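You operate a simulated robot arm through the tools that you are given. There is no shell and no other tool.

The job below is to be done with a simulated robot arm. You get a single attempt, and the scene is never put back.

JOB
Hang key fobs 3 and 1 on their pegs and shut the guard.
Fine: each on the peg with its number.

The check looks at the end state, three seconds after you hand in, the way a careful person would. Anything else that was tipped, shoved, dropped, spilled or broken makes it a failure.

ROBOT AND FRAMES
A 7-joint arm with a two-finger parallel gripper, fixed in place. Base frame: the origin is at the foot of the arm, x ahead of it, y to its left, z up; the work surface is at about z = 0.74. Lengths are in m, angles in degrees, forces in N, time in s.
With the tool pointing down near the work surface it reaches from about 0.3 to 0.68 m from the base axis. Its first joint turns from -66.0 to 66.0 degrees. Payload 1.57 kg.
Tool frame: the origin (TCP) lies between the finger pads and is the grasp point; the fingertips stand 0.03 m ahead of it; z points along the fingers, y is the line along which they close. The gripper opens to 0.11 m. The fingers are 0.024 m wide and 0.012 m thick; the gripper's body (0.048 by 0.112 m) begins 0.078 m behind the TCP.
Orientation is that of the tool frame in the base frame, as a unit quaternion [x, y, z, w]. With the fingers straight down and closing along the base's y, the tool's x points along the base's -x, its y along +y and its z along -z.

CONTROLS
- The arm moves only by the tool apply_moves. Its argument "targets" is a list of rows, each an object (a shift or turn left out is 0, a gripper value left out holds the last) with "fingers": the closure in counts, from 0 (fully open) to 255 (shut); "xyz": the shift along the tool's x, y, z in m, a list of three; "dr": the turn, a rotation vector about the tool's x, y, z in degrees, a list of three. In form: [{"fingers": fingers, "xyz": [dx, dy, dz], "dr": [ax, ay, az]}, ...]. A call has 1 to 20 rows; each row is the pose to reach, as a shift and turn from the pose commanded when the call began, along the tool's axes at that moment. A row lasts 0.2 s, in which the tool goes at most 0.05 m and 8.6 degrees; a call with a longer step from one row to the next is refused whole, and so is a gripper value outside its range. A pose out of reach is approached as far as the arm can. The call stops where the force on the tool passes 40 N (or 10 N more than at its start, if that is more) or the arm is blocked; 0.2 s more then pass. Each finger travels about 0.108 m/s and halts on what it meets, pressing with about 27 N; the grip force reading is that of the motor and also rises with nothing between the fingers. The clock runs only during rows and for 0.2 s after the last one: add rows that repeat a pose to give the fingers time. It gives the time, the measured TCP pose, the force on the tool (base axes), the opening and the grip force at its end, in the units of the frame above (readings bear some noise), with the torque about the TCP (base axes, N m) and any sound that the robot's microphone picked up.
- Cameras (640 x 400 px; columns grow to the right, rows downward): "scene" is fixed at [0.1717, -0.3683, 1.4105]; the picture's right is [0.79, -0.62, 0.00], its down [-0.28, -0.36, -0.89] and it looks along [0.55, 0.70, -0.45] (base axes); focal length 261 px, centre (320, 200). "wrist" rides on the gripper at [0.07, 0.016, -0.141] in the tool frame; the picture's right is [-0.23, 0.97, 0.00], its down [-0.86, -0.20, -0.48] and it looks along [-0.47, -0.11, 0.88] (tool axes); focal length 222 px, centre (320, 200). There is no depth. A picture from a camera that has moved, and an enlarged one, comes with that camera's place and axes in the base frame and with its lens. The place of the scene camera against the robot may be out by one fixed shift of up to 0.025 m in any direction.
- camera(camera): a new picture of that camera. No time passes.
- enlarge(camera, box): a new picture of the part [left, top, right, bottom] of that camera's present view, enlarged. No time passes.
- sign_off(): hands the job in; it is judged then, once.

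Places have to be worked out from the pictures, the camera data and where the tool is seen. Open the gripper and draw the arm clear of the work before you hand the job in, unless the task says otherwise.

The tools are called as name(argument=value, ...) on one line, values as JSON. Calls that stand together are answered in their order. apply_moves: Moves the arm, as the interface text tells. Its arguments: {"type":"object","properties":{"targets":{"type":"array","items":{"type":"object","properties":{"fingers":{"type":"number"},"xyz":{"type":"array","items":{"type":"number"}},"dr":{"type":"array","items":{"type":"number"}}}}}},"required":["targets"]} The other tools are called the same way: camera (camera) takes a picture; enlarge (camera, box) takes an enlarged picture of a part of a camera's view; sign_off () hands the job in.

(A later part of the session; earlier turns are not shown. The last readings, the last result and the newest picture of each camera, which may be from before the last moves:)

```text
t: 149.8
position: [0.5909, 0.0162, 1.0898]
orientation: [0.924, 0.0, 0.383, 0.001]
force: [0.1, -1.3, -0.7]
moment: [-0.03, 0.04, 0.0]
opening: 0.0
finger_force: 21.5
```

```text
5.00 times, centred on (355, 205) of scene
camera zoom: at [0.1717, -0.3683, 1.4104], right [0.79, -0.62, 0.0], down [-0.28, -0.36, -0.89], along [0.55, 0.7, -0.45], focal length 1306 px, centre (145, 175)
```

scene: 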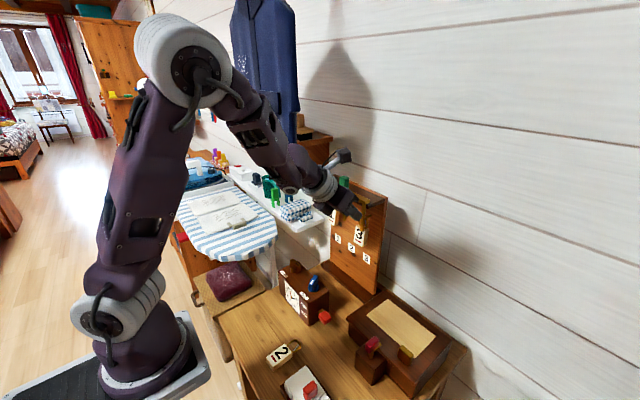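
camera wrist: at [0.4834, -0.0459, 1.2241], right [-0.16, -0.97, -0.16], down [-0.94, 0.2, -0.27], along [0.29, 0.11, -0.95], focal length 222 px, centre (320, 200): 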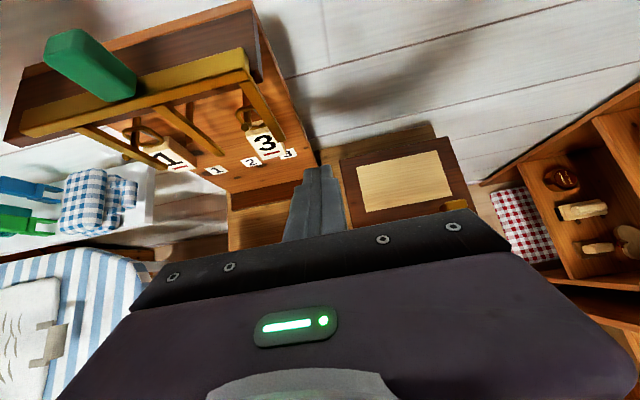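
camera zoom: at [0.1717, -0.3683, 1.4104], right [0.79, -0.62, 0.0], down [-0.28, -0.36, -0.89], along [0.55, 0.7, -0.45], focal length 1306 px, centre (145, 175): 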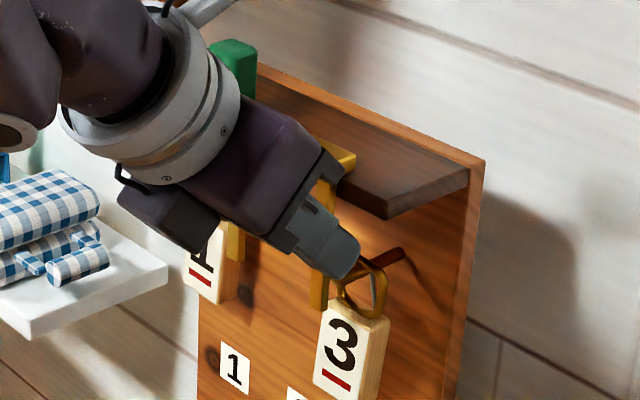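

Moving smoothly; by the knob's position about 4 mm remain to the original shut position. I'll push 3 mm more and compare.

apply_moves(targets=[{"xyz": [0, -0.0015, 0]}, {"xyz": [0, -0.003, 0]}, {"xyz": [0, -0.003, 0]}])

enlarge(camera="scene", box=[310, 170, 390, 230])

```text
t: 150.6
position: [0.5917, 0.0202, 1.089]
orientation: [0.924, 0.0, 0.383, 0.001]
force: [0.1, -0.5, 0.1]
moment: [0.0, 0.02, 0.0]
opening: 0.0001
finger_force: 21.1
```

```text
6.67 times, centred on (350, 200) of scene
camera zoom: at [0.1717, -0.3683, 1.4105], right [0.79, -0.62, 0.0], down [-0.28, -0.36, -0.89], along [0.55, 0.7, -0.45], focal length 1742 px, centre (120, 200)
```

zoom: 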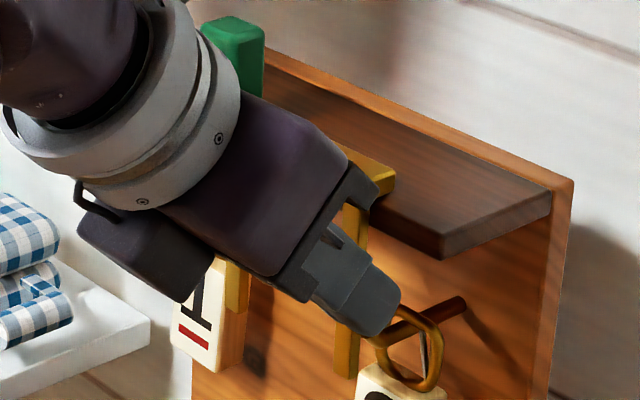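

About 2 mm left by comparison with the first picture. Pushing 2.5 mm more in tiny steps.

apply_moves(targets=[{"xyz": [0, -0.001, 0]}, {"xyz": [0, -0.002, 0]}, {"xyz": [0, -0.0025, 0]}, {"xyz": [0, -0.0025, 0]}])

enlarge(camera="scene", box=[310, 170, 390, 230])

```text
t: 151.6
position: [0.5909, 0.0221, 1.0892]
orientation: [0.924, -0.001, 0.384, 0.001]
force: [0.0, -5.5, -0.9]
moment: [-0.06, 0.07, -0.13]
opening: 0.0
finger_force: 21.2
```

```text
6.67 times, centred on (350, 200) of scene
camera zoom: at [0.1717, -0.3685, 1.4104], right [0.79, -0.62, 0.0], down [-0.28, -0.36, -0.89], along [0.55, 0.7, -0.45], focal length 1742 px, centre (120, 200)
```

zoom: 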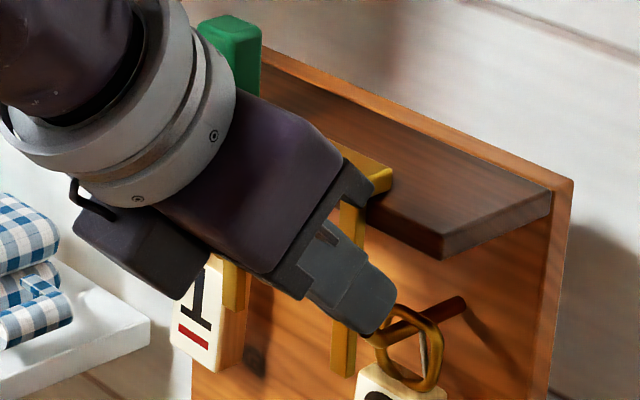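

The force rose to 5.5 N: the guard is against its stop at the original shut position. I'll nudge half a millimetre more to be sure, then ease off and withdraw along the finger axis.

apply_moves(targets=[{"xyz": [0, -0.001, 0]}, {"xyz": [0, -0.001, 0]}])

```text
t: 152.2
position: [0.5916, 0.0233, 1.0887]
orientation: [0.924, -0.002, 0.384, 0.002]
force: [-2.2, -9.6, -1.5]
moment: [-0.03, 0.02, -0.17]
opening: 0.0
finger_force: 21.5
```

Firmly at the stop (≈10 N). Now I'll move 5 mm to the right and withdraw back along the tool axis.

apply_moves(targets=[{"xyz": [0, 0.003, 0]}, {"xyz": [0, 0.006, 0]}, {"xyz": [0, 0.006, -0.015]}, {"xyz": [0, 0.006, -0.035]}, {"xyz": [0, 0.006, -0.055]}, {"xyz": [0, 0.006, -0.055]}])

camera(camera="scene")

camera(camera="wrist")

```text
t: 153.6
position: [0.5516, 0.0175, 1.1278]
orientation: [0.924, -0.001, 0.383, 0.0]
force: [1.1, 0.3, -0.1]
moment: [-0.01, 0.0, 0.0]
opening: 0.0004
finger_force: 21.1
```

```text
taken
```

scene: 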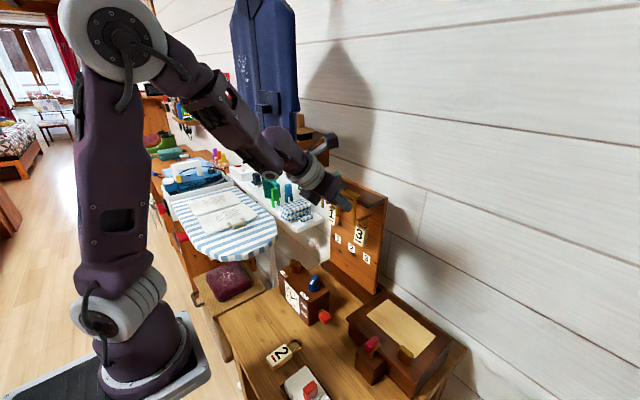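

```text
taken
camera wrist: at [0.503, 0.0021, 1.276], right [-0.16, -0.97, -0.16], down [-0.94, 0.2, -0.27], along [0.29, 0.11, -0.95], focal length 222 px, centre (320, 200)
```

wrist: 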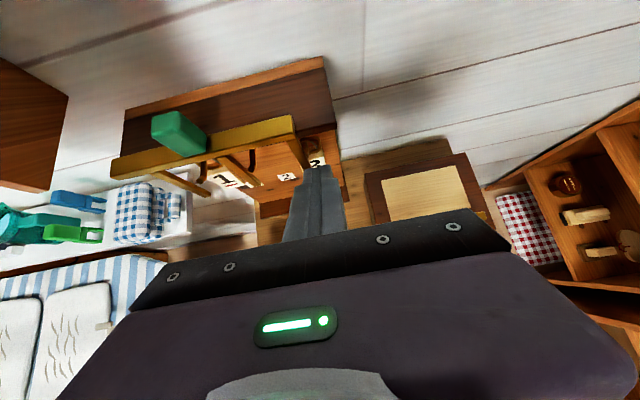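

The guard stays put. I'll withdraw further to a vertical tool at about (0.45, −0.04, 1.13) so the scene camera gets a clear view, and open the gripper.

apply_moves(targets=[{"xyz": [-0.0118, 0.01, -0.0118], "dr": [0, -5, 0]}, {"xyz": [-0.0236, 0.02, -0.0236], "dr": [0, -12.5, 0]}, {"xyz": [-0.0354, 0.03, -0.0354], "dr": [0, -20, 0]}, {"xyz": [-0.0471, 0.04, -0.0471], "dr": [0, -28, 0]}, {"xyz": [-0.0589, 0.05, -0.0589], "dr": [0, -36, 0]}, {"xyz": [-0.0707, 0.06, -0.0707], "dr": [0, -44, 0]}, {"fingers": 60, "xyz": [-0.0707, 0.06, -0.0707], "dr": [0, -44, 0]}, {"fingers": 0, "xyz": [-0.0707, 0.06, -0.0707], "dr": [0, -44, 0]}, {"fingers": 0, "xyz": [-0.0707, 0.06, -0.0707], "dr": [0, -44, 0]}])

enlarge(camera="scene", box=[310, 170, 390, 230])

camera(camera="scene")

```text
t: 155.6
position: [0.4525, -0.0414, 1.1268]
orientation: [1.0, -0.001, 0.009, 0.0]
force: [0.6, 0.6, -0.5]
moment: [0.02, -0.02, -0.03]
opening: 0.1104
finger_force: 0.1
out of reach, approached as far as the arm can: row 2, 3
```

```text
6.67 times, centred on (350, 200) of scene
camera zoom: at [0.1717, -0.3683, 1.4105], right [0.79, -0.62, 0.0], down [-0.28, -0.36, -0.89], along [0.55, 0.7, -0.45], focal length 1742 px, centre (120, 200)
```

zoom: 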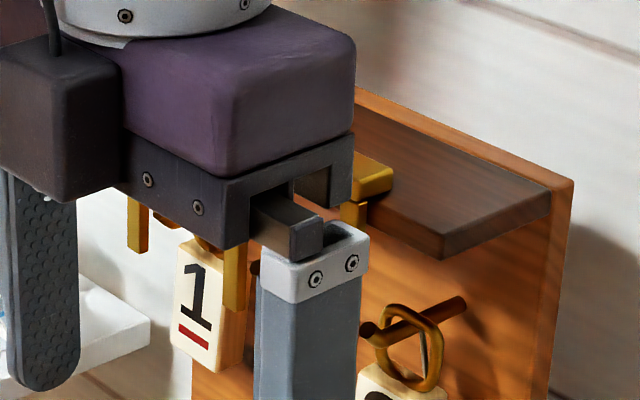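

```text
taken
```

scene: 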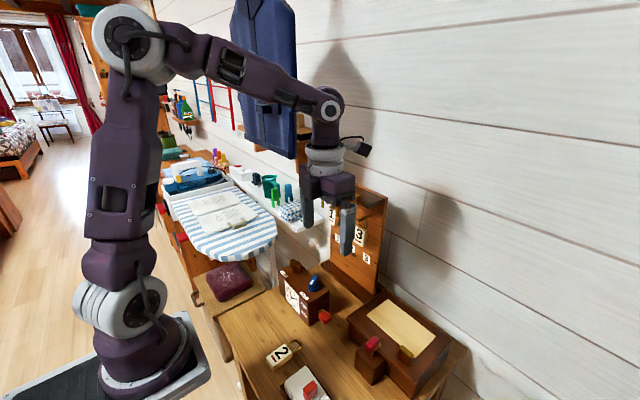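

To view the result, I'll move the arm to the left and back, to about (0.36, 0.15, 1.00), away from the board.

apply_moves(targets=[{"xyz": [-0.0154, -0.0317, 0.0212]}, {"xyz": [-0.0308, -0.0633, 0.0423]}, {"xyz": [-0.0463, -0.095, 0.0635]}, {"xyz": [-0.0617, -0.1267, 0.0847]}, {"xyz": [-0.0771, -0.1583, 0.1058]}, {"xyz": [-0.0925, -0.19, 0.127]}, {"xyz": [-0.0925, -0.19, 0.127]}])

enlarge(camera="scene", box=[310, 170, 390, 230])

enlarge(camera="scene", box=[300, 165, 400, 275])

camera(camera="scene")

```text
t: 157.2
position: [0.3614, 0.1498, 0.9978]
orientation: [1.0, 0.0, 0.009, -0.001]
force: [-0.1, 0.8, 0.7]
moment: [-0.02, 0.0, 0.0]
opening: 0.1099
finger_force: 0.1
```

```text
6.67 times, centred on (350, 200) of scene
camera zoom: at [0.1717, -0.3683, 1.4105], right [0.79, -0.62, 0.0], down [-0.28, -0.36, -0.89], along [0.55, 0.7, -0.45], focal length 1742 px, centre (120, 200)
```

zoom: 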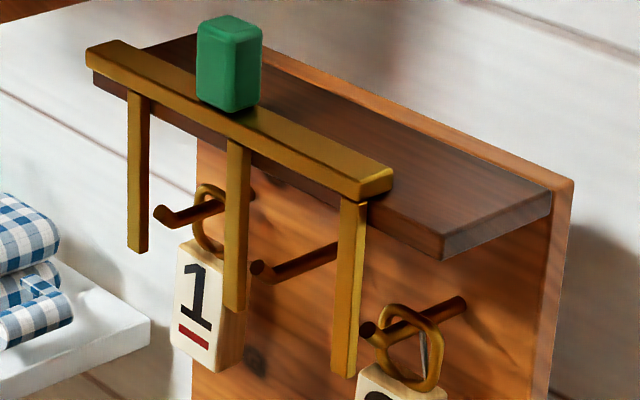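

```text
3.64 times, centred on (350, 220) of scene
camera zoom: at [0.1717, -0.3683, 1.4105], right [0.79, -0.62, 0.0], down [-0.28, -0.36, -0.89], along [0.55, 0.7, -0.45], focal length 950 px, centre (211, 127)
```

zoom: 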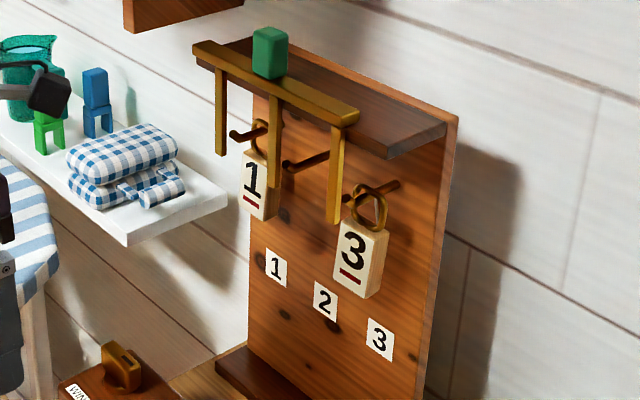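

```text
taken
```

scene: 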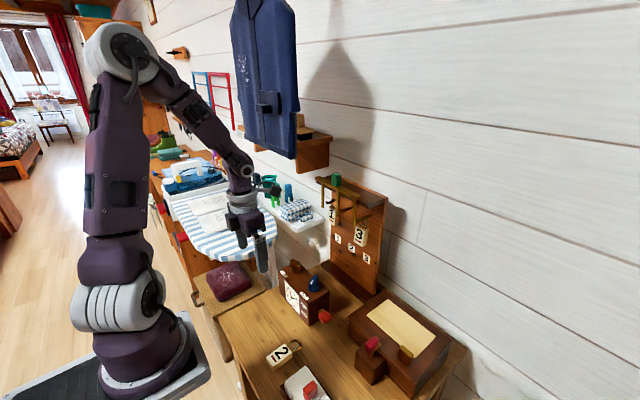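

The guard matches its original shut position exactly, tines in front of the pegs, with fobs 1 and 3 hanging on their own pegs. I'll draw the arm up clear and do a last check of the surroundings.

apply_moves(targets=[{"fingers": 0, "xyz": [-0.006, 0, -0.04]}, {"xyz": [-0.012, 0, -0.08]}, {"xyz": [-0.018, 0, -0.12]}, {"xyz": [-0.024, 0, -0.16]}, {"xyz": [-0.03, 0, -0.2]}, {"xyz": [-0.03, 0, -0.2]}])

enlarge(camera="scene", box=[320, 185, 380, 255])

enlarge(camera="scene", box=[220, 250, 480, 400])

camera(camera="scene")

```text
t: 158.6
position: [0.4293, 0.1684, 1.1878]
orientation: [1.0, -0.001, 0.008, -0.001]
force: [0.2, -0.1, 0.5]
moment: [0.01, -0.01, -0.01]
opening: 0.1099
finger_force: 0.1
out of reach, approached as far as the arm can: row 2, 3, 4, 5, 6
```

```text
5.71 times, centred on (350, 220) of scene
camera zoom: at [0.1717, -0.3683, 1.4105], right [0.79, -0.62, 0.0], down [-0.28, -0.36, -0.89], along [0.55, 0.7, -0.45], focal length 1493 px, centre (149, 86)
```

zoom: 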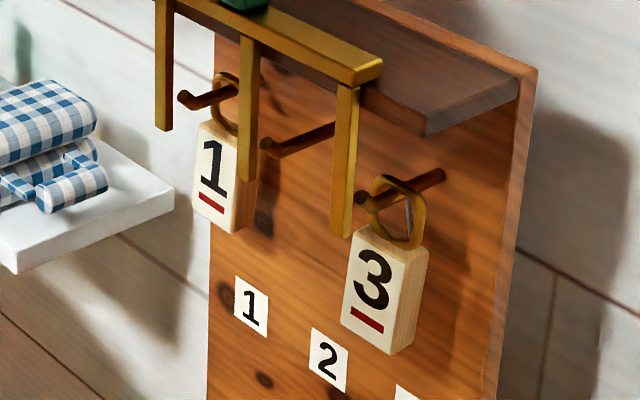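

```text
2.46 times, centred on (350, 325) of scene
camera zoom: at [0.1717, -0.3683, 1.4105], right [0.79, -0.62, 0.0], down [-0.28, -0.36, -0.89], along [0.55, 0.7, -0.45], focal length 643 px, centre (246, -108)
```

zoom: 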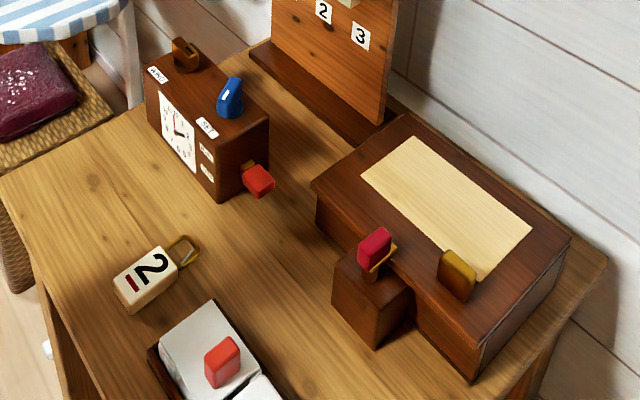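

```text
taken
```

scene: 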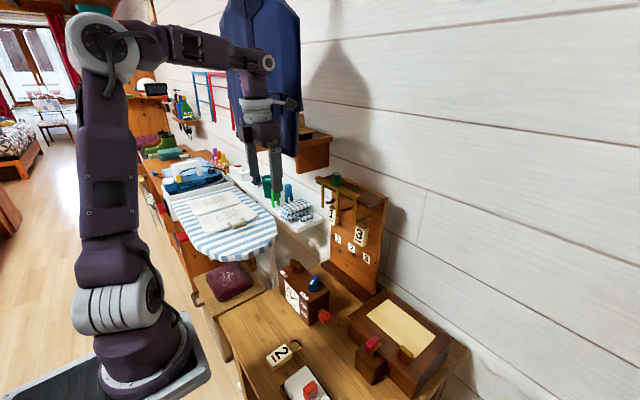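

The last move drifted toward the jacket due to reach limits. I'll check the jacket closely before moving away.

enlarge(camera="scene", box=[200, 0, 360, 180])

camera(camera="wrist")

```text
2.22 times, centred on (280, 90) of scene
camera zoom: at [0.1717, -0.3683, 1.4105], right [0.79, -0.62, 0.0], down [-0.28, -0.36, -0.89], along [0.55, 0.7, -0.45], focal length 581 px, centre (409, 444)
```

zoom: 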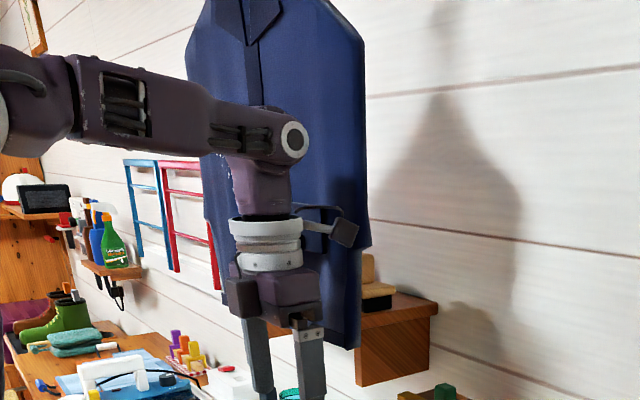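

```text
taken
camera wrist: at [0.4977, 0.153, 1.3302], right [-0.23, -0.97, 0.0], down [-0.86, 0.2, 0.47], along [-0.45, 0.11, -0.89], focal length 222 px, centre (320, 200)
```

wrist: 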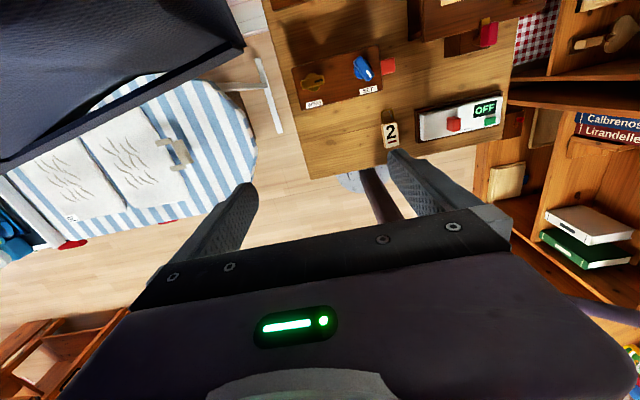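

The jacket looks a little shifted compared with earlier pictures, so the wrist camera may be touching it. I'll move gently away to the right and down at once.

apply_moves(targets=[{"xyz": [-0.004, 0.01, 0.003]}, {"xyz": [-0.01, 0.025, 0.01]}, {"xyz": [-0.016, 0.045, 0.02]}, {"xyz": [-0.022, 0.065, 0.04]}, {"xyz": [-0.03, 0.08, 0.07]}, {"xyz": [-0.04, 0.085, 0.1]}, {"xyz": [-0.05, 0.085, 0.13]}, {"xyz": [-0.05, 0.085, 0.13]}])

enlarge(camera="scene", box=[200, 0, 360, 180])

camera(camera="scene")

```text
t: 160.4
position: [0.3795, 0.0855, 1.0578]
orientation: [1.0, -0.001, 0.009, 0.0]
force: [-0.2, 0.2, 0.2]
moment: [0.0, 0.02, -0.01]
opening: 0.1099
finger_force: 0.1
out of reach, approached as far as the arm can: row 1, 2, 3, 4, 5, 6
```

```text
2.22 times, centred on (280, 90) of scene
camera zoom: at [0.1717, -0.3683, 1.4105], right [0.79, -0.62, 0.0], down [-0.28, -0.36, -0.89], along [0.55, 0.7, -0.45], focal length 581 px, centre (409, 444)
```

zoom: 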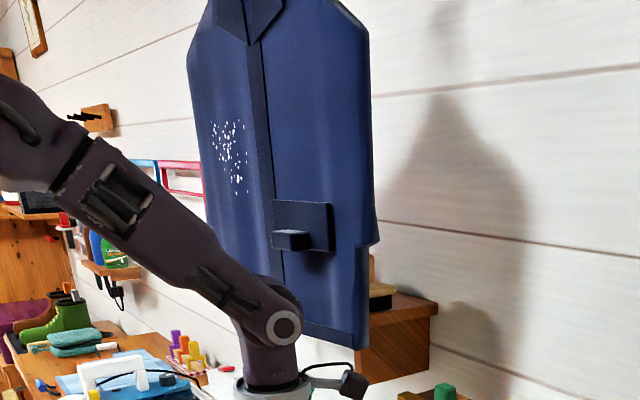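

```text
taken
```

scene: 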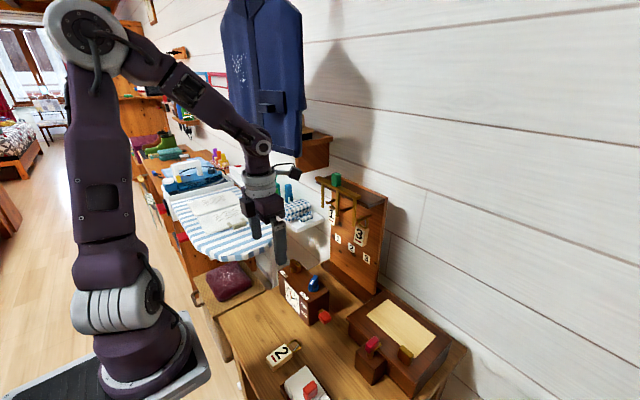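

The jacket has been turned slightly by the contact. I'm clear of it now; I'll wait a few seconds holding still to see whether it settles back.

apply_moves(targets=[{"xyz": [0, 0, 0]}, {"xyz": [0, 0, 0]}, {"xyz": [0, 0, 0]}, {"xyz": [0, 0, 0]}, {"xyz": [0, 0, 0]}, {"xyz": [0, 0, 0]}, {"xyz": [0, 0, 0]}, {"xyz": [0, 0, 0]}, {"xyz": [0, 0, 0]}, {"xyz": [0, 0, 0]}, {"xyz": [0, 0, 0]}, {"xyz": [0, 0, 0]}, {"xyz": [0, 0, 0]}, {"xyz": [0, 0, 0]}, {"xyz": [0, 0, 0]}])

enlarge(camera="scene", box=[200, 0, 360, 180])

```text
t: 163.6
position: [0.3793, 0.0847, 1.0577]
orientation: [1.0, -0.001, 0.009, 0.0]
force: [-0.3, 0.8, 0.1]
moment: [-0.01, 0.0, 0.03]
opening: 0.11
finger_force: 0.1
```

```text
2.22 times, centred on (280, 90) of scene
camera zoom: at [0.1717, -0.3683, 1.4105], right [0.79, -0.62, 0.0], down [-0.28, -0.36, -0.89], along [0.55, 0.7, -0.45], focal length 581 px, centre (409, 444)
```

zoom: 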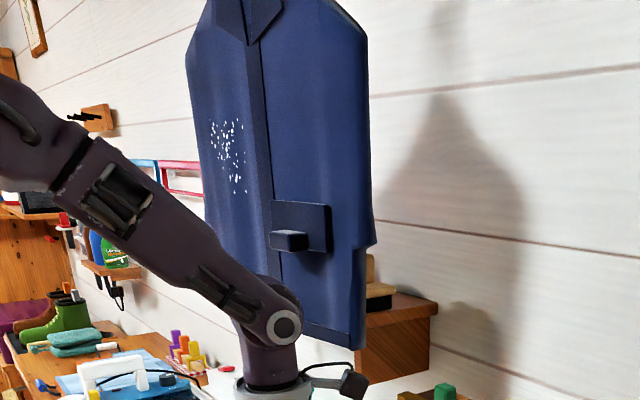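

It has moved back slightly. I'll wait longer and look again.

apply_moves(targets=[{"xyz": [0, 0, 0]}, {"xyz": [0, 0, 0]}, {"xyz": [0, 0, 0]}, {"xyz": [0, 0, 0]}, {"xyz": [0, 0, 0]}, {"xyz": [0, 0, 0]}, {"xyz": [0, 0, 0]}, {"xyz": [0, 0, 0]}, {"xyz": [0, 0, 0]}, {"xyz": [0, 0, 0]}, {"xyz": [0, 0, 0]}, {"xyz": [0, 0, 0]}, {"xyz": [0, 0, 0]}, {"xyz": [0, 0, 0]}, {"xyz": [0, 0, 0]}, {"xyz": [0, 0, 0]}, {"xyz": [0, 0, 0]}, {"xyz": [0, 0, 0]}, {"xyz": [0, 0, 0]}, {"xyz": [0, 0, 0]}])

enlarge(camera="scene", box=[200, 0, 360, 180])

camera(camera="scene")

```text
t: 167.8
position: [0.3796, 0.0857, 1.0573]
orientation: [1.0, -0.001, 0.01, 0.0]
force: [-0.3, 0.5, -0.5]
moment: [-0.02, -0.01, -0.01]
opening: 0.1101
finger_force: 0.1
```

```text
2.22 times, centred on (280, 90) of scene
camera zoom: at [0.1717, -0.3683, 1.4105], right [0.79, -0.62, 0.0], down [-0.28, -0.36, -0.89], along [0.55, 0.7, -0.45], focal length 581 px, centre (409, 444)
```

zoom: 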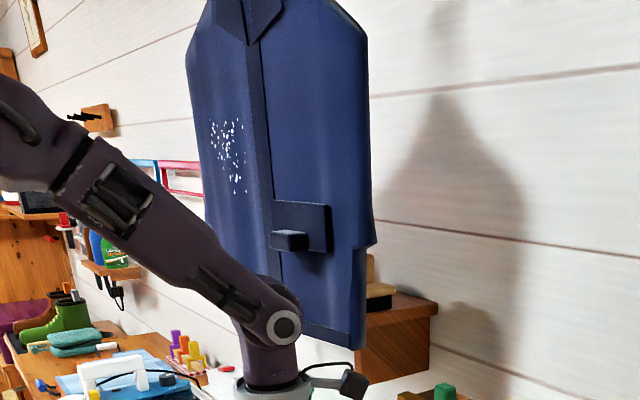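

```text
taken
```

scene: 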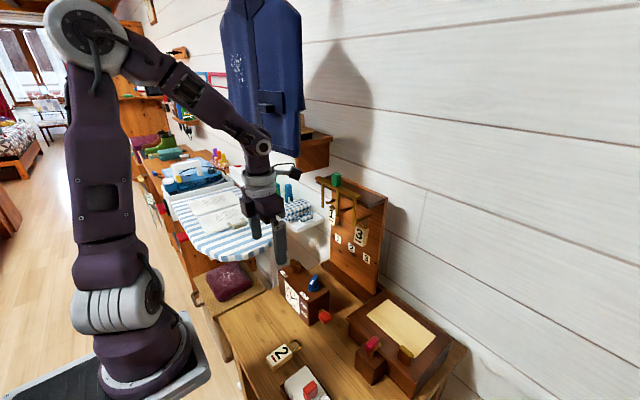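

The jacket has stopped moving but sits turned a few degrees. To restore it I need its exact change; I'll take the same enlargement as early on for comparison.

enlarge(camera="scene", box=[200, 0, 400, 200])

camera(camera="wrist")

```text
2.00 times, centred on (300, 100) of scene
camera zoom: at [0.1717, -0.3683, 1.4105], right [0.79, -0.62, 0.0], down [-0.28, -0.36, -0.89], along [0.55, 0.7, -0.45], focal length 522 px, centre (360, 400)
```

zoom: 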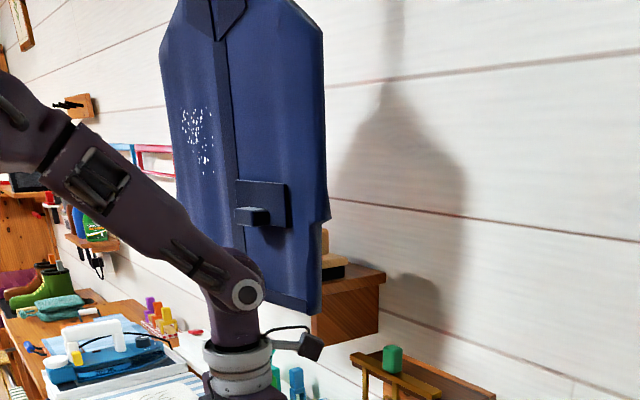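

```text
taken
camera wrist: at [0.4482, 0.0691, 1.1996], right [-0.23, -0.97, 0.0], down [-0.86, 0.2, 0.46], along [-0.45, 0.11, -0.89], focal length 222 px, centre (320, 200)
```

wrist: 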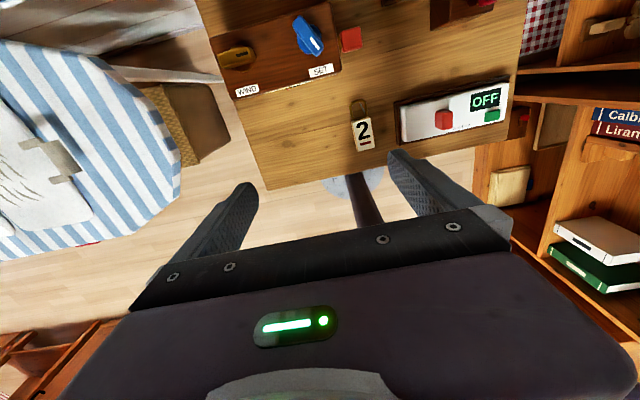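

To measure and, if needed, restore the jacket I need the camera facing it. I'll first move to (0.45, −0.02, 1.12), well right of the jacket.

apply_moves(targets=[{"fingers": 255, "xyz": [0.005, 0.03, -0.01]}, {"xyz": [0.02, 0.06, -0.02]}, {"xyz": [0.045, 0.085, -0.04]}, {"xyz": [0.07, 0.105, -0.063]}, {"xyz": [0.07, 0.105, -0.063]}])

camera(camera="scene")

```text
t: 169.0
position: [0.4488, -0.0214, 1.1217]
orientation: [1.0, -0.002, 0.009, 0.0]
force: [0.1, -1.3, 0.0]
moment: [0.02, 0.0, -0.01]
opening: 0.0
finger_force: 21.8
```

```text
taken
```

scene: 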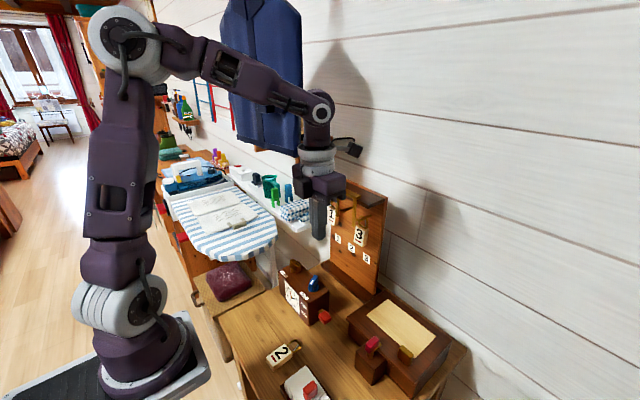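

Elbow posture is normal here. I'll turn the tool back by −170° so the wrist camera sits on the robot side and can look forward.

apply_moves(targets=[{"dr": [0, 0, -8.5]}, {"dr": [0, 0, -17]}, {"dr": [0, 0, -25.5]}, {"dr": [0, 0, -34]}, {"dr": [0, 0, -42.5]}, {"dr": [0, 0, -51]}, {"dr": [0, 0, -59.5]}, {"dr": [0, 0, -68]}, {"dr": [0, 0, -76.5]}, {"dr": [0, 0, -85]}, {"dr": [0, 0, -93.5]}, {"dr": [0, 0, -102]}, {"dr": [0, 0, -110.5]}, {"dr": [0, 0, -119]}, {"dr": [0, 0, -127.5]}, {"dr": [0, 0, -136]}, {"dr": [0, 0, -144.5]}, {"dr": [0, 0, -153]}, {"dr": [0, 0, -161.5]}, {"dr": [0, 0, -170]}])

camera(camera="scene")

```text
t: 173.2
position: [0.4729, 0.1227, 1.1187]
orientation: [0.1, 0.995, 0.0, 0.009]
force: [0.1, 0.4, -0.3]
moment: [-0.04, 0.01, 0.02]
opening: 0.0001
finger_force: 21.2
out of reach, approached as far as the arm can: row 17, 18, 19, 20
```

```text
taken
```

scene: 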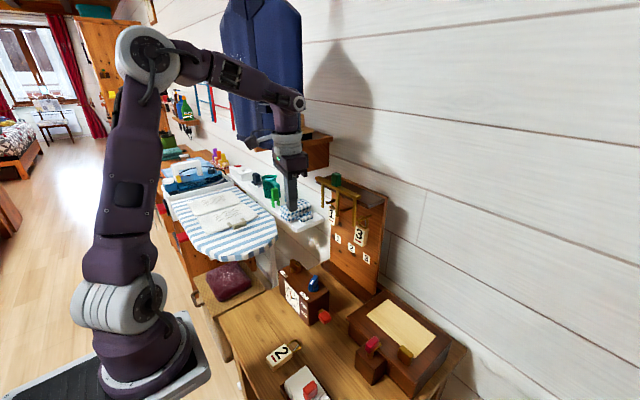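

That roll ran into the last joint's limit and dragged the tool left toward the jacket. I'll immediately move back right, undoing some of the roll.

apply_moves(targets=[{"xyz": [0.002, -0.03, 0], "dr": [0, 0, 8]}, {"xyz": [0.004, -0.06, 0], "dr": [0, 0, 16]}, {"xyz": [0.005, -0.09, 0], "dr": [0, 0, 24]}, {"xyz": [0.0055, -0.1236, 0], "dr": [0, 0, 32]}, {"xyz": [0.0055, -0.1236, 0], "dr": [0, 0, 32]}])

enlarge(camera="scene", box=[200, 0, 400, 200])

camera(camera="wrist")

```text
t: 174.4
position: [0.448, -0.0011, 1.1175]
orientation: [0.36, 0.933, 0.003, 0.009]
force: [0.0, 0.5, -0.3]
moment: [0.02, 0.01, -0.02]
opening: 0.0
finger_force: 21.4
```

```text
2.00 times, centred on (300, 100) of scene
camera zoom: at [0.1717, -0.3683, 1.4105], right [0.79, -0.62, 0.0], down [-0.28, -0.36, -0.89], along [0.55, 0.7, -0.45], focal length 522 px, centre (360, 400)
```

zoom: 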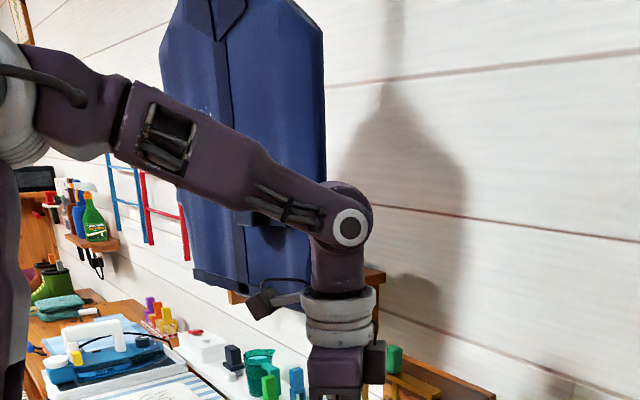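

```text
taken
camera wrist: at [0.405, 0.0592, 1.2582], right [0.82, 0.57, 0.01], down [0.49, -0.72, 0.49], along [0.29, -0.39, -0.87], focal length 222 px, centre (320, 200)
```

wrist: 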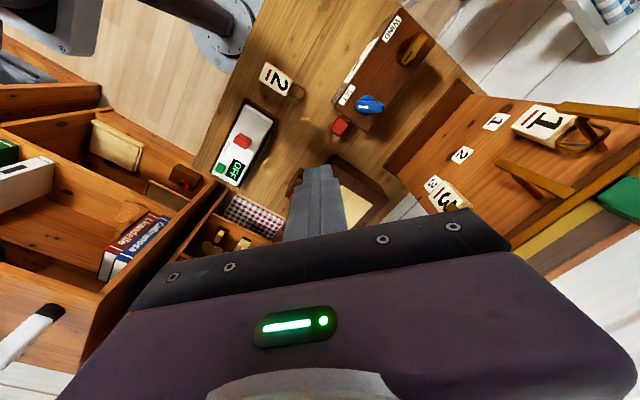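

The jacket hasn't moved further. I'll zoom on its hem corners to measure the present angle.

enlarge(camera="scene", box=[215, 110, 315, 175])

enlarge(camera="scene", box=[205, 0, 315, 70])

```text
6.15 times, centred on (265, 142) of scene
camera zoom: at [0.1717, -0.3683, 1.4105], right [0.79, -0.62, 0.0], down [-0.28, -0.36, -0.89], along [0.55, 0.7, -0.45], focal length 1608 px, centre (658, 554)
```

zoom: 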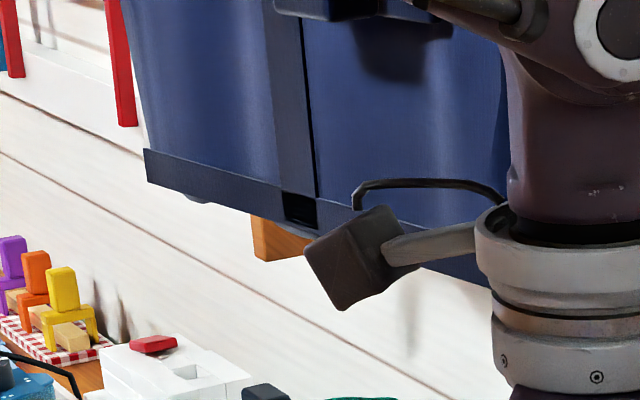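

```text
5.71 times, centred on (260, 35) of scene
camera zoom: at [0.1717, -0.3683, 1.4105], right [0.79, -0.62, 0.0], down [-0.28, -0.36, -0.89], along [0.55, 0.7, -0.45], focal length 1493 px, centre (663, 1143)
```

zoom: 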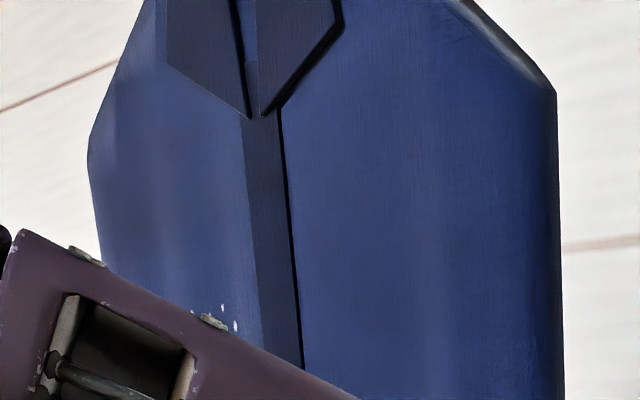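

By the hem line the jacket is now turned roughly 8–9° (its left side forward). I'll try to ease it back gently: first turn the tool so that tool x points +x again, moving to (0.40, 0.05, 1.05) at a safe distance.

apply_moves(targets=[{"xyz": [0.003, 0.0, 0.004], "dr": [0, 0, 8.5]}, {"xyz": [0.006, 0.0, 0.008], "dr": [0, 0, 17]}, {"xyz": [0.01, 0.0, 0.012], "dr": [0, 0, 25.5]}, {"xyz": [0.015, 0.0, 0.016], "dr": [0, 0, 34]}, {"xyz": [0.02, 0.0, 0.02], "dr": [0, 0, 42.5]}, {"xyz": [0.025, 0.0, 0.025], "dr": [0, 0, 51]}, {"xyz": [0.03, 0.0, 0.03], "dr": [0, 0, 59.5]}, {"xyz": [0.035, 0.0, 0.035], "dr": [0, 0, 68]}, {"xyz": [0.04, 0.0, 0.04], "dr": [0, 0, 76.5]}, {"xyz": [0.045, 0.0, 0.045], "dr": [0, 0, 85]}, {"xyz": [0.05, 0.0, 0.05], "dr": [0, 0, 93.5]}, {"xyz": [0.055, 0.0, 0.055], "dr": [0, 0, 102]}, {"xyz": [0.06, 0.0, 0.06], "dr": [0, 0, 110.5]}, {"xyz": [0.065, 0.0, 0.065], "dr": [0, 0, 119]}, {"xyz": [0.068, 0.0, 0.068], "dr": [0, 0, 127.5]}, {"xyz": [0.068, 0.0, 0.068], "dr": [0, 0, 136]}, {"xyz": [0.068, 0.0, 0.068], "dr": [0, 0, 136]}])

camera(camera="scene")

```text
t: 178.0
position: [0.3981, 0.0474, 1.0476]
orientation: [1.0, 0.016, 0.01, 0.001]
force: [0.1, 1.1, -0.7]
moment: [0.01, 0.01, -0.02]
opening: 0.0
finger_force: 21.5
```

```text
taken
```

scene: 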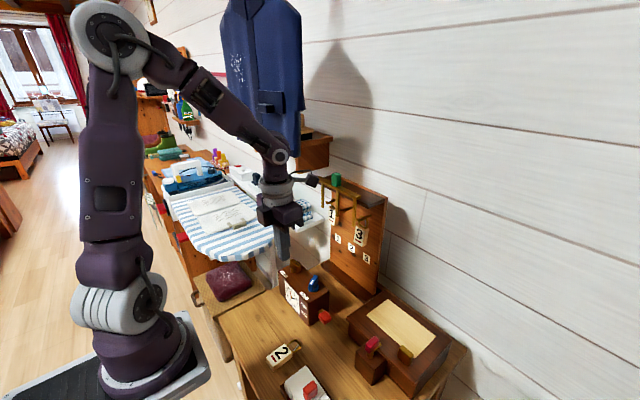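

Now I'll move left at low height to about (0.35, 0.25, 1.05), yawing tool x to ~30°.

apply_moves(targets=[{"xyz": [-0.007, -0.034, 0], "dr": [0, 0, -4.7]}, {"xyz": [-0.014, -0.068, 0], "dr": [0, 0, -9.4]}, {"xyz": [-0.021, -0.102, 0], "dr": [0, 0, -14]}, {"xyz": [-0.028, -0.136, 0], "dr": [0, 0, -18.7]}, {"xyz": [-0.035, -0.17, 0], "dr": [0, 0, -23.4]}, {"xyz": [-0.042, -0.204, 0], "dr": [0, 0, -28]}, {"xyz": [-0.042, -0.204, 0], "dr": [0, 0, -28]}])

camera(camera="scene")

```text
t: 179.6
position: [0.3548, 0.2498, 1.0402]
orientation: [0.966, 0.258, 0.007, -0.001]
force: [0.1, -0.6, 0.2]
moment: [0.01, 0.01, -0.03]
opening: 0.0
finger_force: 21.1
out of reach, approached as far as the arm can: row 6, 7
```

```text
taken
```

scene: 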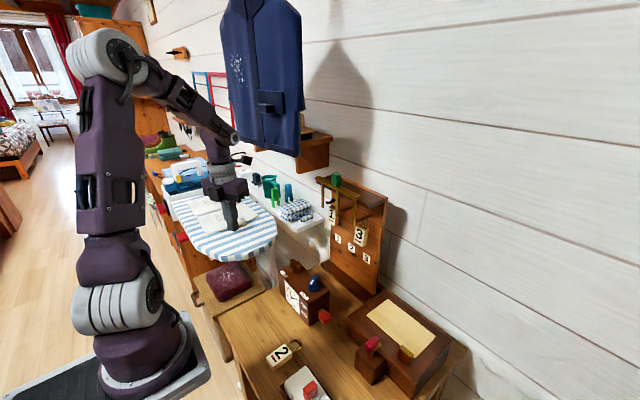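

Good. In small stages I'll raise and tilt the tool forward-left, keeping about 8 cm from the jacket.

apply_moves(targets=[{"xyz": [0.0148, -0.0129, -0.0229], "dr": [0, 6.4, 0]}, {"xyz": [0.0296, -0.0258, -0.0457], "dr": [0, 12.8, 0]}, {"xyz": [0.0444, -0.0387, -0.0686], "dr": [0, 19.2, 0]}])

camera(camera="scene")

```text
t: 180.4
position: [0.4123, 0.2918, 1.0815]
orientation: [0.95, 0.258, 0.167, -0.053]
force: [0.9, 0.1, -0.2]
moment: [-0.02, -0.01, 0.01]
opening: 0.0
finger_force: 21.3
out of reach, approached as far as the arm can: row 1, 2, 3
```

```text
taken
```

scene: 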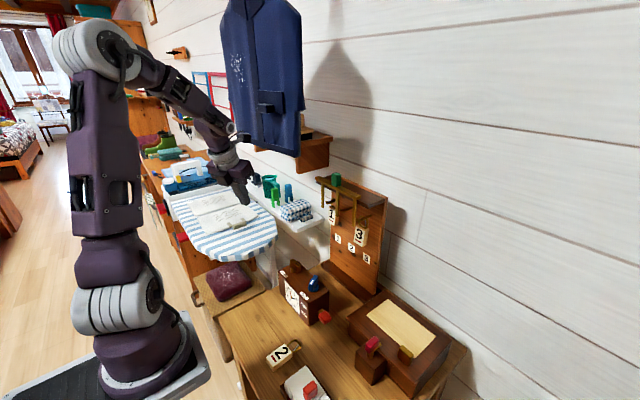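

Reach limits make pushing its left front unreliable. Reaching behind the jacket's right edge from the right looks more comfortable, so I'll go back to a vertical tool at (0.42, 0.02, 1.08) with tool x toward +y.

apply_moves(targets=[{"xyz": [-0.0174, 0.034, -0.0069], "dr": [1.0, -2.8, -6.3]}, {"xyz": [-0.0349, 0.068, -0.0139], "dr": [2.0, -5.6, -12.6]}, {"xyz": [-0.0523, 0.102, -0.0208], "dr": [3.0, -8.4, -18.9]}, {"xyz": [-0.0697, 0.136, -0.0278], "dr": [4.0, -11.1, -25.2]}, {"xyz": [-0.0871, 0.17, -0.0347], "dr": [5.0, -13.9, -31.5]}, {"xyz": [-0.1046, 0.204, -0.0417], "dr": [6.0, -16.7, -37.8]}, {"xyz": [-0.122, 0.238, -0.0486], "dr": [7.04, -19.5, -44.1]}, {"xyz": [-0.122, 0.238, -0.0486], "dr": [7.04, -19.5, -44.1]}])

camera(camera="scene")

```text
t: 182.2
position: [0.4172, 0.021, 1.0876]
orientation: [0.796, 0.605, -0.003, 0.012]
force: [-0.2, 0.2, -0.3]
moment: [0.0, 0.01, -0.02]
opening: 0.0
finger_force: 21.7
```

```text
taken
```

scene: 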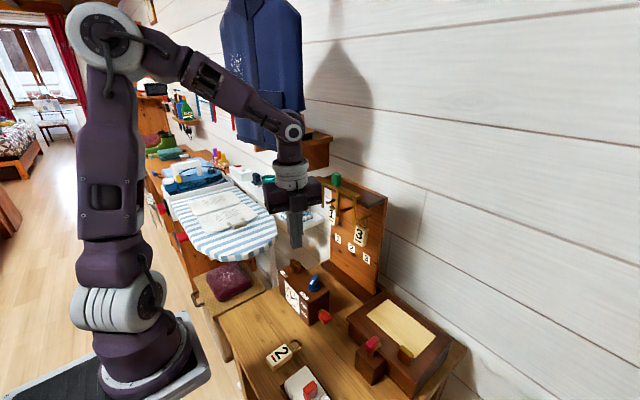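

Reached cleanly. Now I'll pitch the tool to horizontal pointing left (azimuth ≈75°), ending near (0.47, 0.06, 1.10), still well below and right of the jacket.

apply_moves(targets=[{"xyz": [0.0047, 0.0037, -0.0011], "dr": [0, 8.18, 0]}, {"xyz": [0.0094, 0.0074, -0.0022], "dr": [0, 16.4, 0]}, {"xyz": [0.0141, 0.0111, -0.0033], "dr": [0, 24.5, 0]}, {"xyz": [0.0188, 0.0148, -0.0044], "dr": [0, 32.7, 0]}, {"xyz": [0.0235, 0.0185, -0.0055], "dr": [0, 40.9, 0]}, {"xyz": [0.0282, 0.0221, -0.0065], "dr": [0, 49.1, 0]}, {"xyz": [0.0329, 0.0258, -0.0076], "dr": [0, 57.3, 0]}, {"xyz": [0.0376, 0.0295, -0.0087], "dr": [0, 65.4, 0]}, {"xyz": [0.0423, 0.0332, -0.0098], "dr": [0, 73.6, 0]}, {"xyz": [0.047, 0.0369, -0.0109], "dr": [0, 81.8, 0]}, {"xyz": [0.0517, 0.0406, -0.012], "dr": [0, 90, 0]}, {"xyz": [0.0517, 0.0406, -0.012], "dr": [0, 90, 0]}])

camera(camera="scene")

camera(camera="wrist")

```text
t: 184.8
position: [0.4716, 0.0594, 1.0984]
orientation: [0.565, 0.435, 0.562, -0.418]
force: [-0.4, -0.7, -0.1]
moment: [0.02, -0.04, 0.0]
opening: 0.0001
finger_force: 21.4
```

```text
taken
```

scene: 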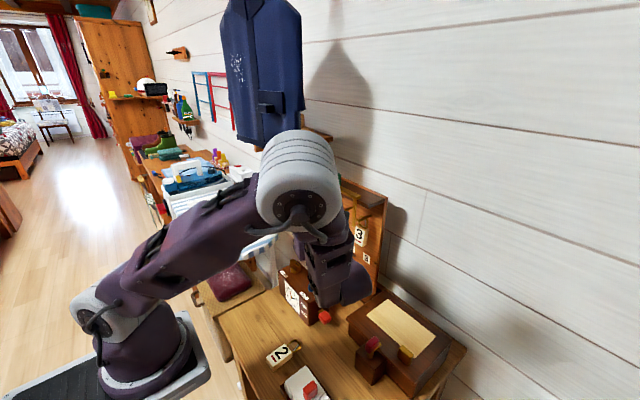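

```text
taken
camera wrist: at [0.4487, -0.0791, 1.1704], right [0.94, -0.27, -0.21], down [-0.31, -0.42, -0.85], along [0.14, 0.86, -0.48], focal length 222 px, centre (320, 200)
```

wrist: 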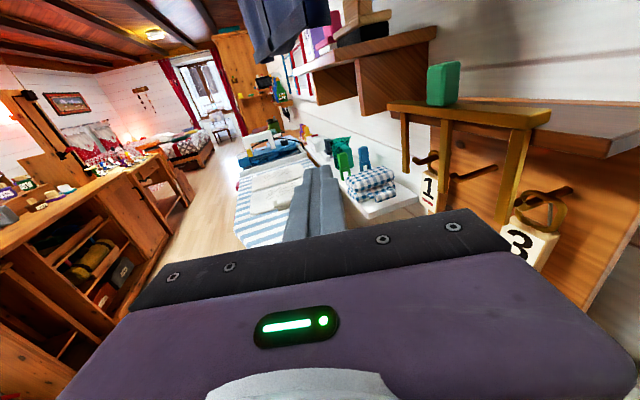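

Now the wrist camera looks left and sees the jacket's hem from its right side. I'll zoom in on it.

enlarge(camera="wrist", box=[220, 0, 360, 80])

```text
4.57 times, centred on (290, 40) of wrist
camera zoom: at [0.4487, -0.0791, 1.1704], right [0.94, -0.27, -0.21], down [-0.31, -0.42, -0.85], along [0.14, 0.86, -0.48], focal length 1015 px, centre (457, 931)
```

zoom: 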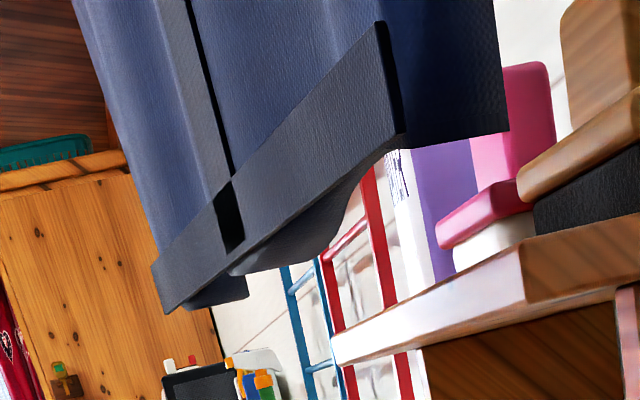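

The hem line gives the jacket's present angle as about 10°. I'll raise the tool to z≈1.25 here, right of the jacket, and re-check.

apply_moves(targets=[{"xyz": [0.038, 0, -0.005]}, {"xyz": [0.076, 0, -0.01]}, {"xyz": [0.114, 0, -0.015]}, {"xyz": [0.15, 0, -0.02]}, {"xyz": [0.15, 0, -0.02]}])

camera(camera="wrist")

camera(camera="scene")

```text
t: 186.0
position: [0.4621, 0.0433, 1.2497]
orientation: [0.565, 0.436, 0.561, -0.419]
force: [0.4, 0.1, -0.1]
moment: [0.02, 0.02, 0.03]
opening: 0.0
finger_force: 21.6
```

```text
taken
camera wrist: at [0.4414, -0.0954, 1.3213], right [0.94, -0.27, -0.21], down [-0.31, -0.43, -0.85], along [0.14, 0.86, -0.48], focal length 222 px, centre (320, 200)
```

wrist: 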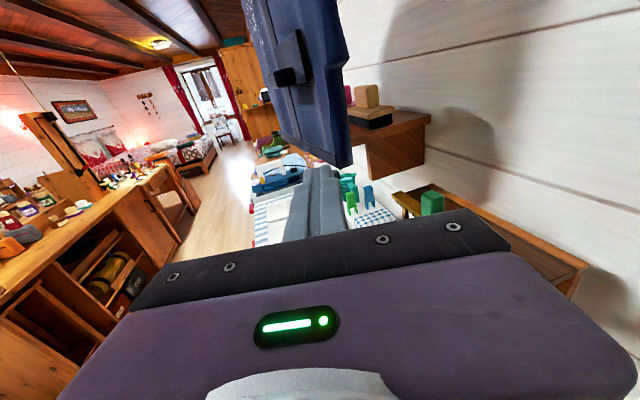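

```text
taken
```

scene: 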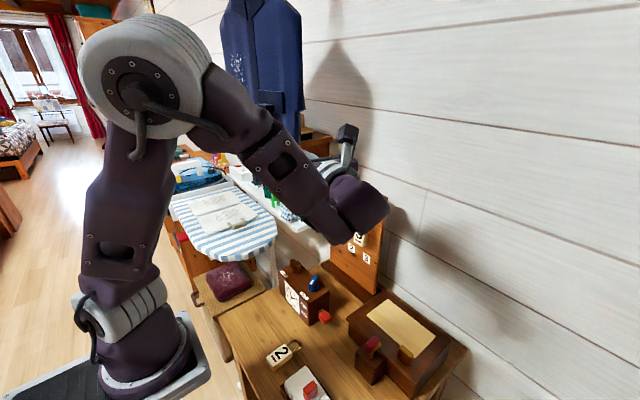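

A clear view of the jacket from its right side. I'll zoom to measure its right edge.

enlarge(camera="wrist", box=[220, 0, 400, 200])

```text
2.00 times, centred on (310, 100) of wrist
camera zoom: at [0.4414, -0.0954, 1.3213], right [0.94, -0.27, -0.21], down [-0.31, -0.43, -0.85], along [0.14, 0.86, -0.48], focal length 444 px, centre (340, 400)
```

zoom: 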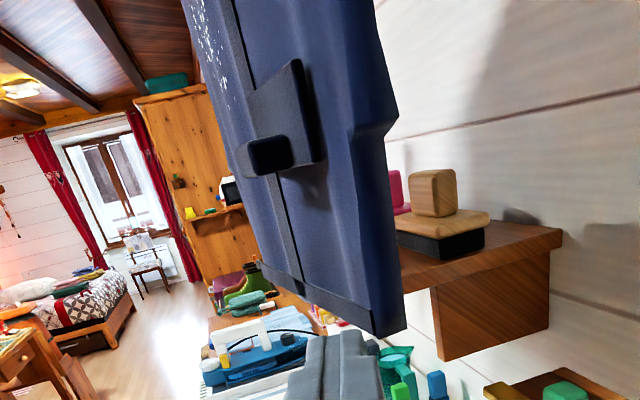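

The jacket's right-back edge is around (0.542, 0.175) at z≈1.27. I'll first move forward to x≈0.58 while staying right of it (y≈0.05).

apply_moves(targets=[{"xyz": [0, 0.0371, 0.0129]}, {"xyz": [0, 0.0743, 0.0258]}, {"xyz": [0, 0.1114, 0.0387]}, {"xyz": [0, 0.1114, 0.0387]}])

camera(camera="wrist")

camera(camera="scene")

```text
t: 187.0
position: [0.5817, 0.0502, 1.2514]
orientation: [0.565, 0.436, 0.561, -0.419]
force: [0.0, 0.5, 0.4]
moment: [0.0, -0.03, -0.01]
opening: 0.0
finger_force: 21.3
```

```text
taken
camera wrist: at [0.5605, -0.0886, 1.3235], right [0.94, -0.27, -0.21], down [-0.31, -0.43, -0.85], along [0.14, 0.86, -0.48], focal length 222 px, centre (320, 200)
```

wrist: 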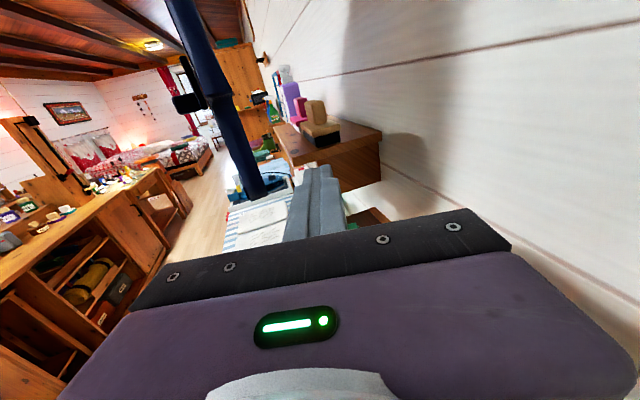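

```text
taken
```

scene: 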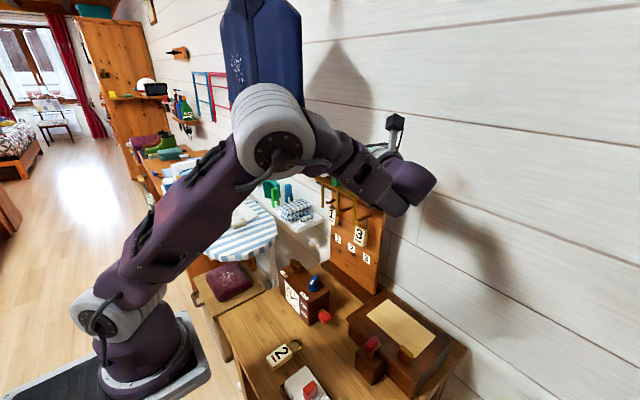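

The view is nearly edge-on along the jacket, with the fingers on its back side. Zooming in to check clearance.

enlarge(camera="wrist", box=[160, 60, 380, 240])

```text
2.22 times, centred on (270, 150) of wrist
camera zoom: at [0.5605, -0.0886, 1.3235], right [0.94, -0.27, -0.21], down [-0.31, -0.43, -0.85], along [0.14, 0.86, -0.48], focal length 494 px, centre (431, 311)
```

zoom: 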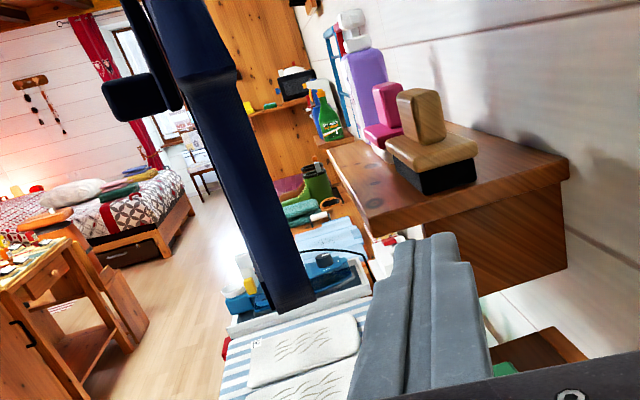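

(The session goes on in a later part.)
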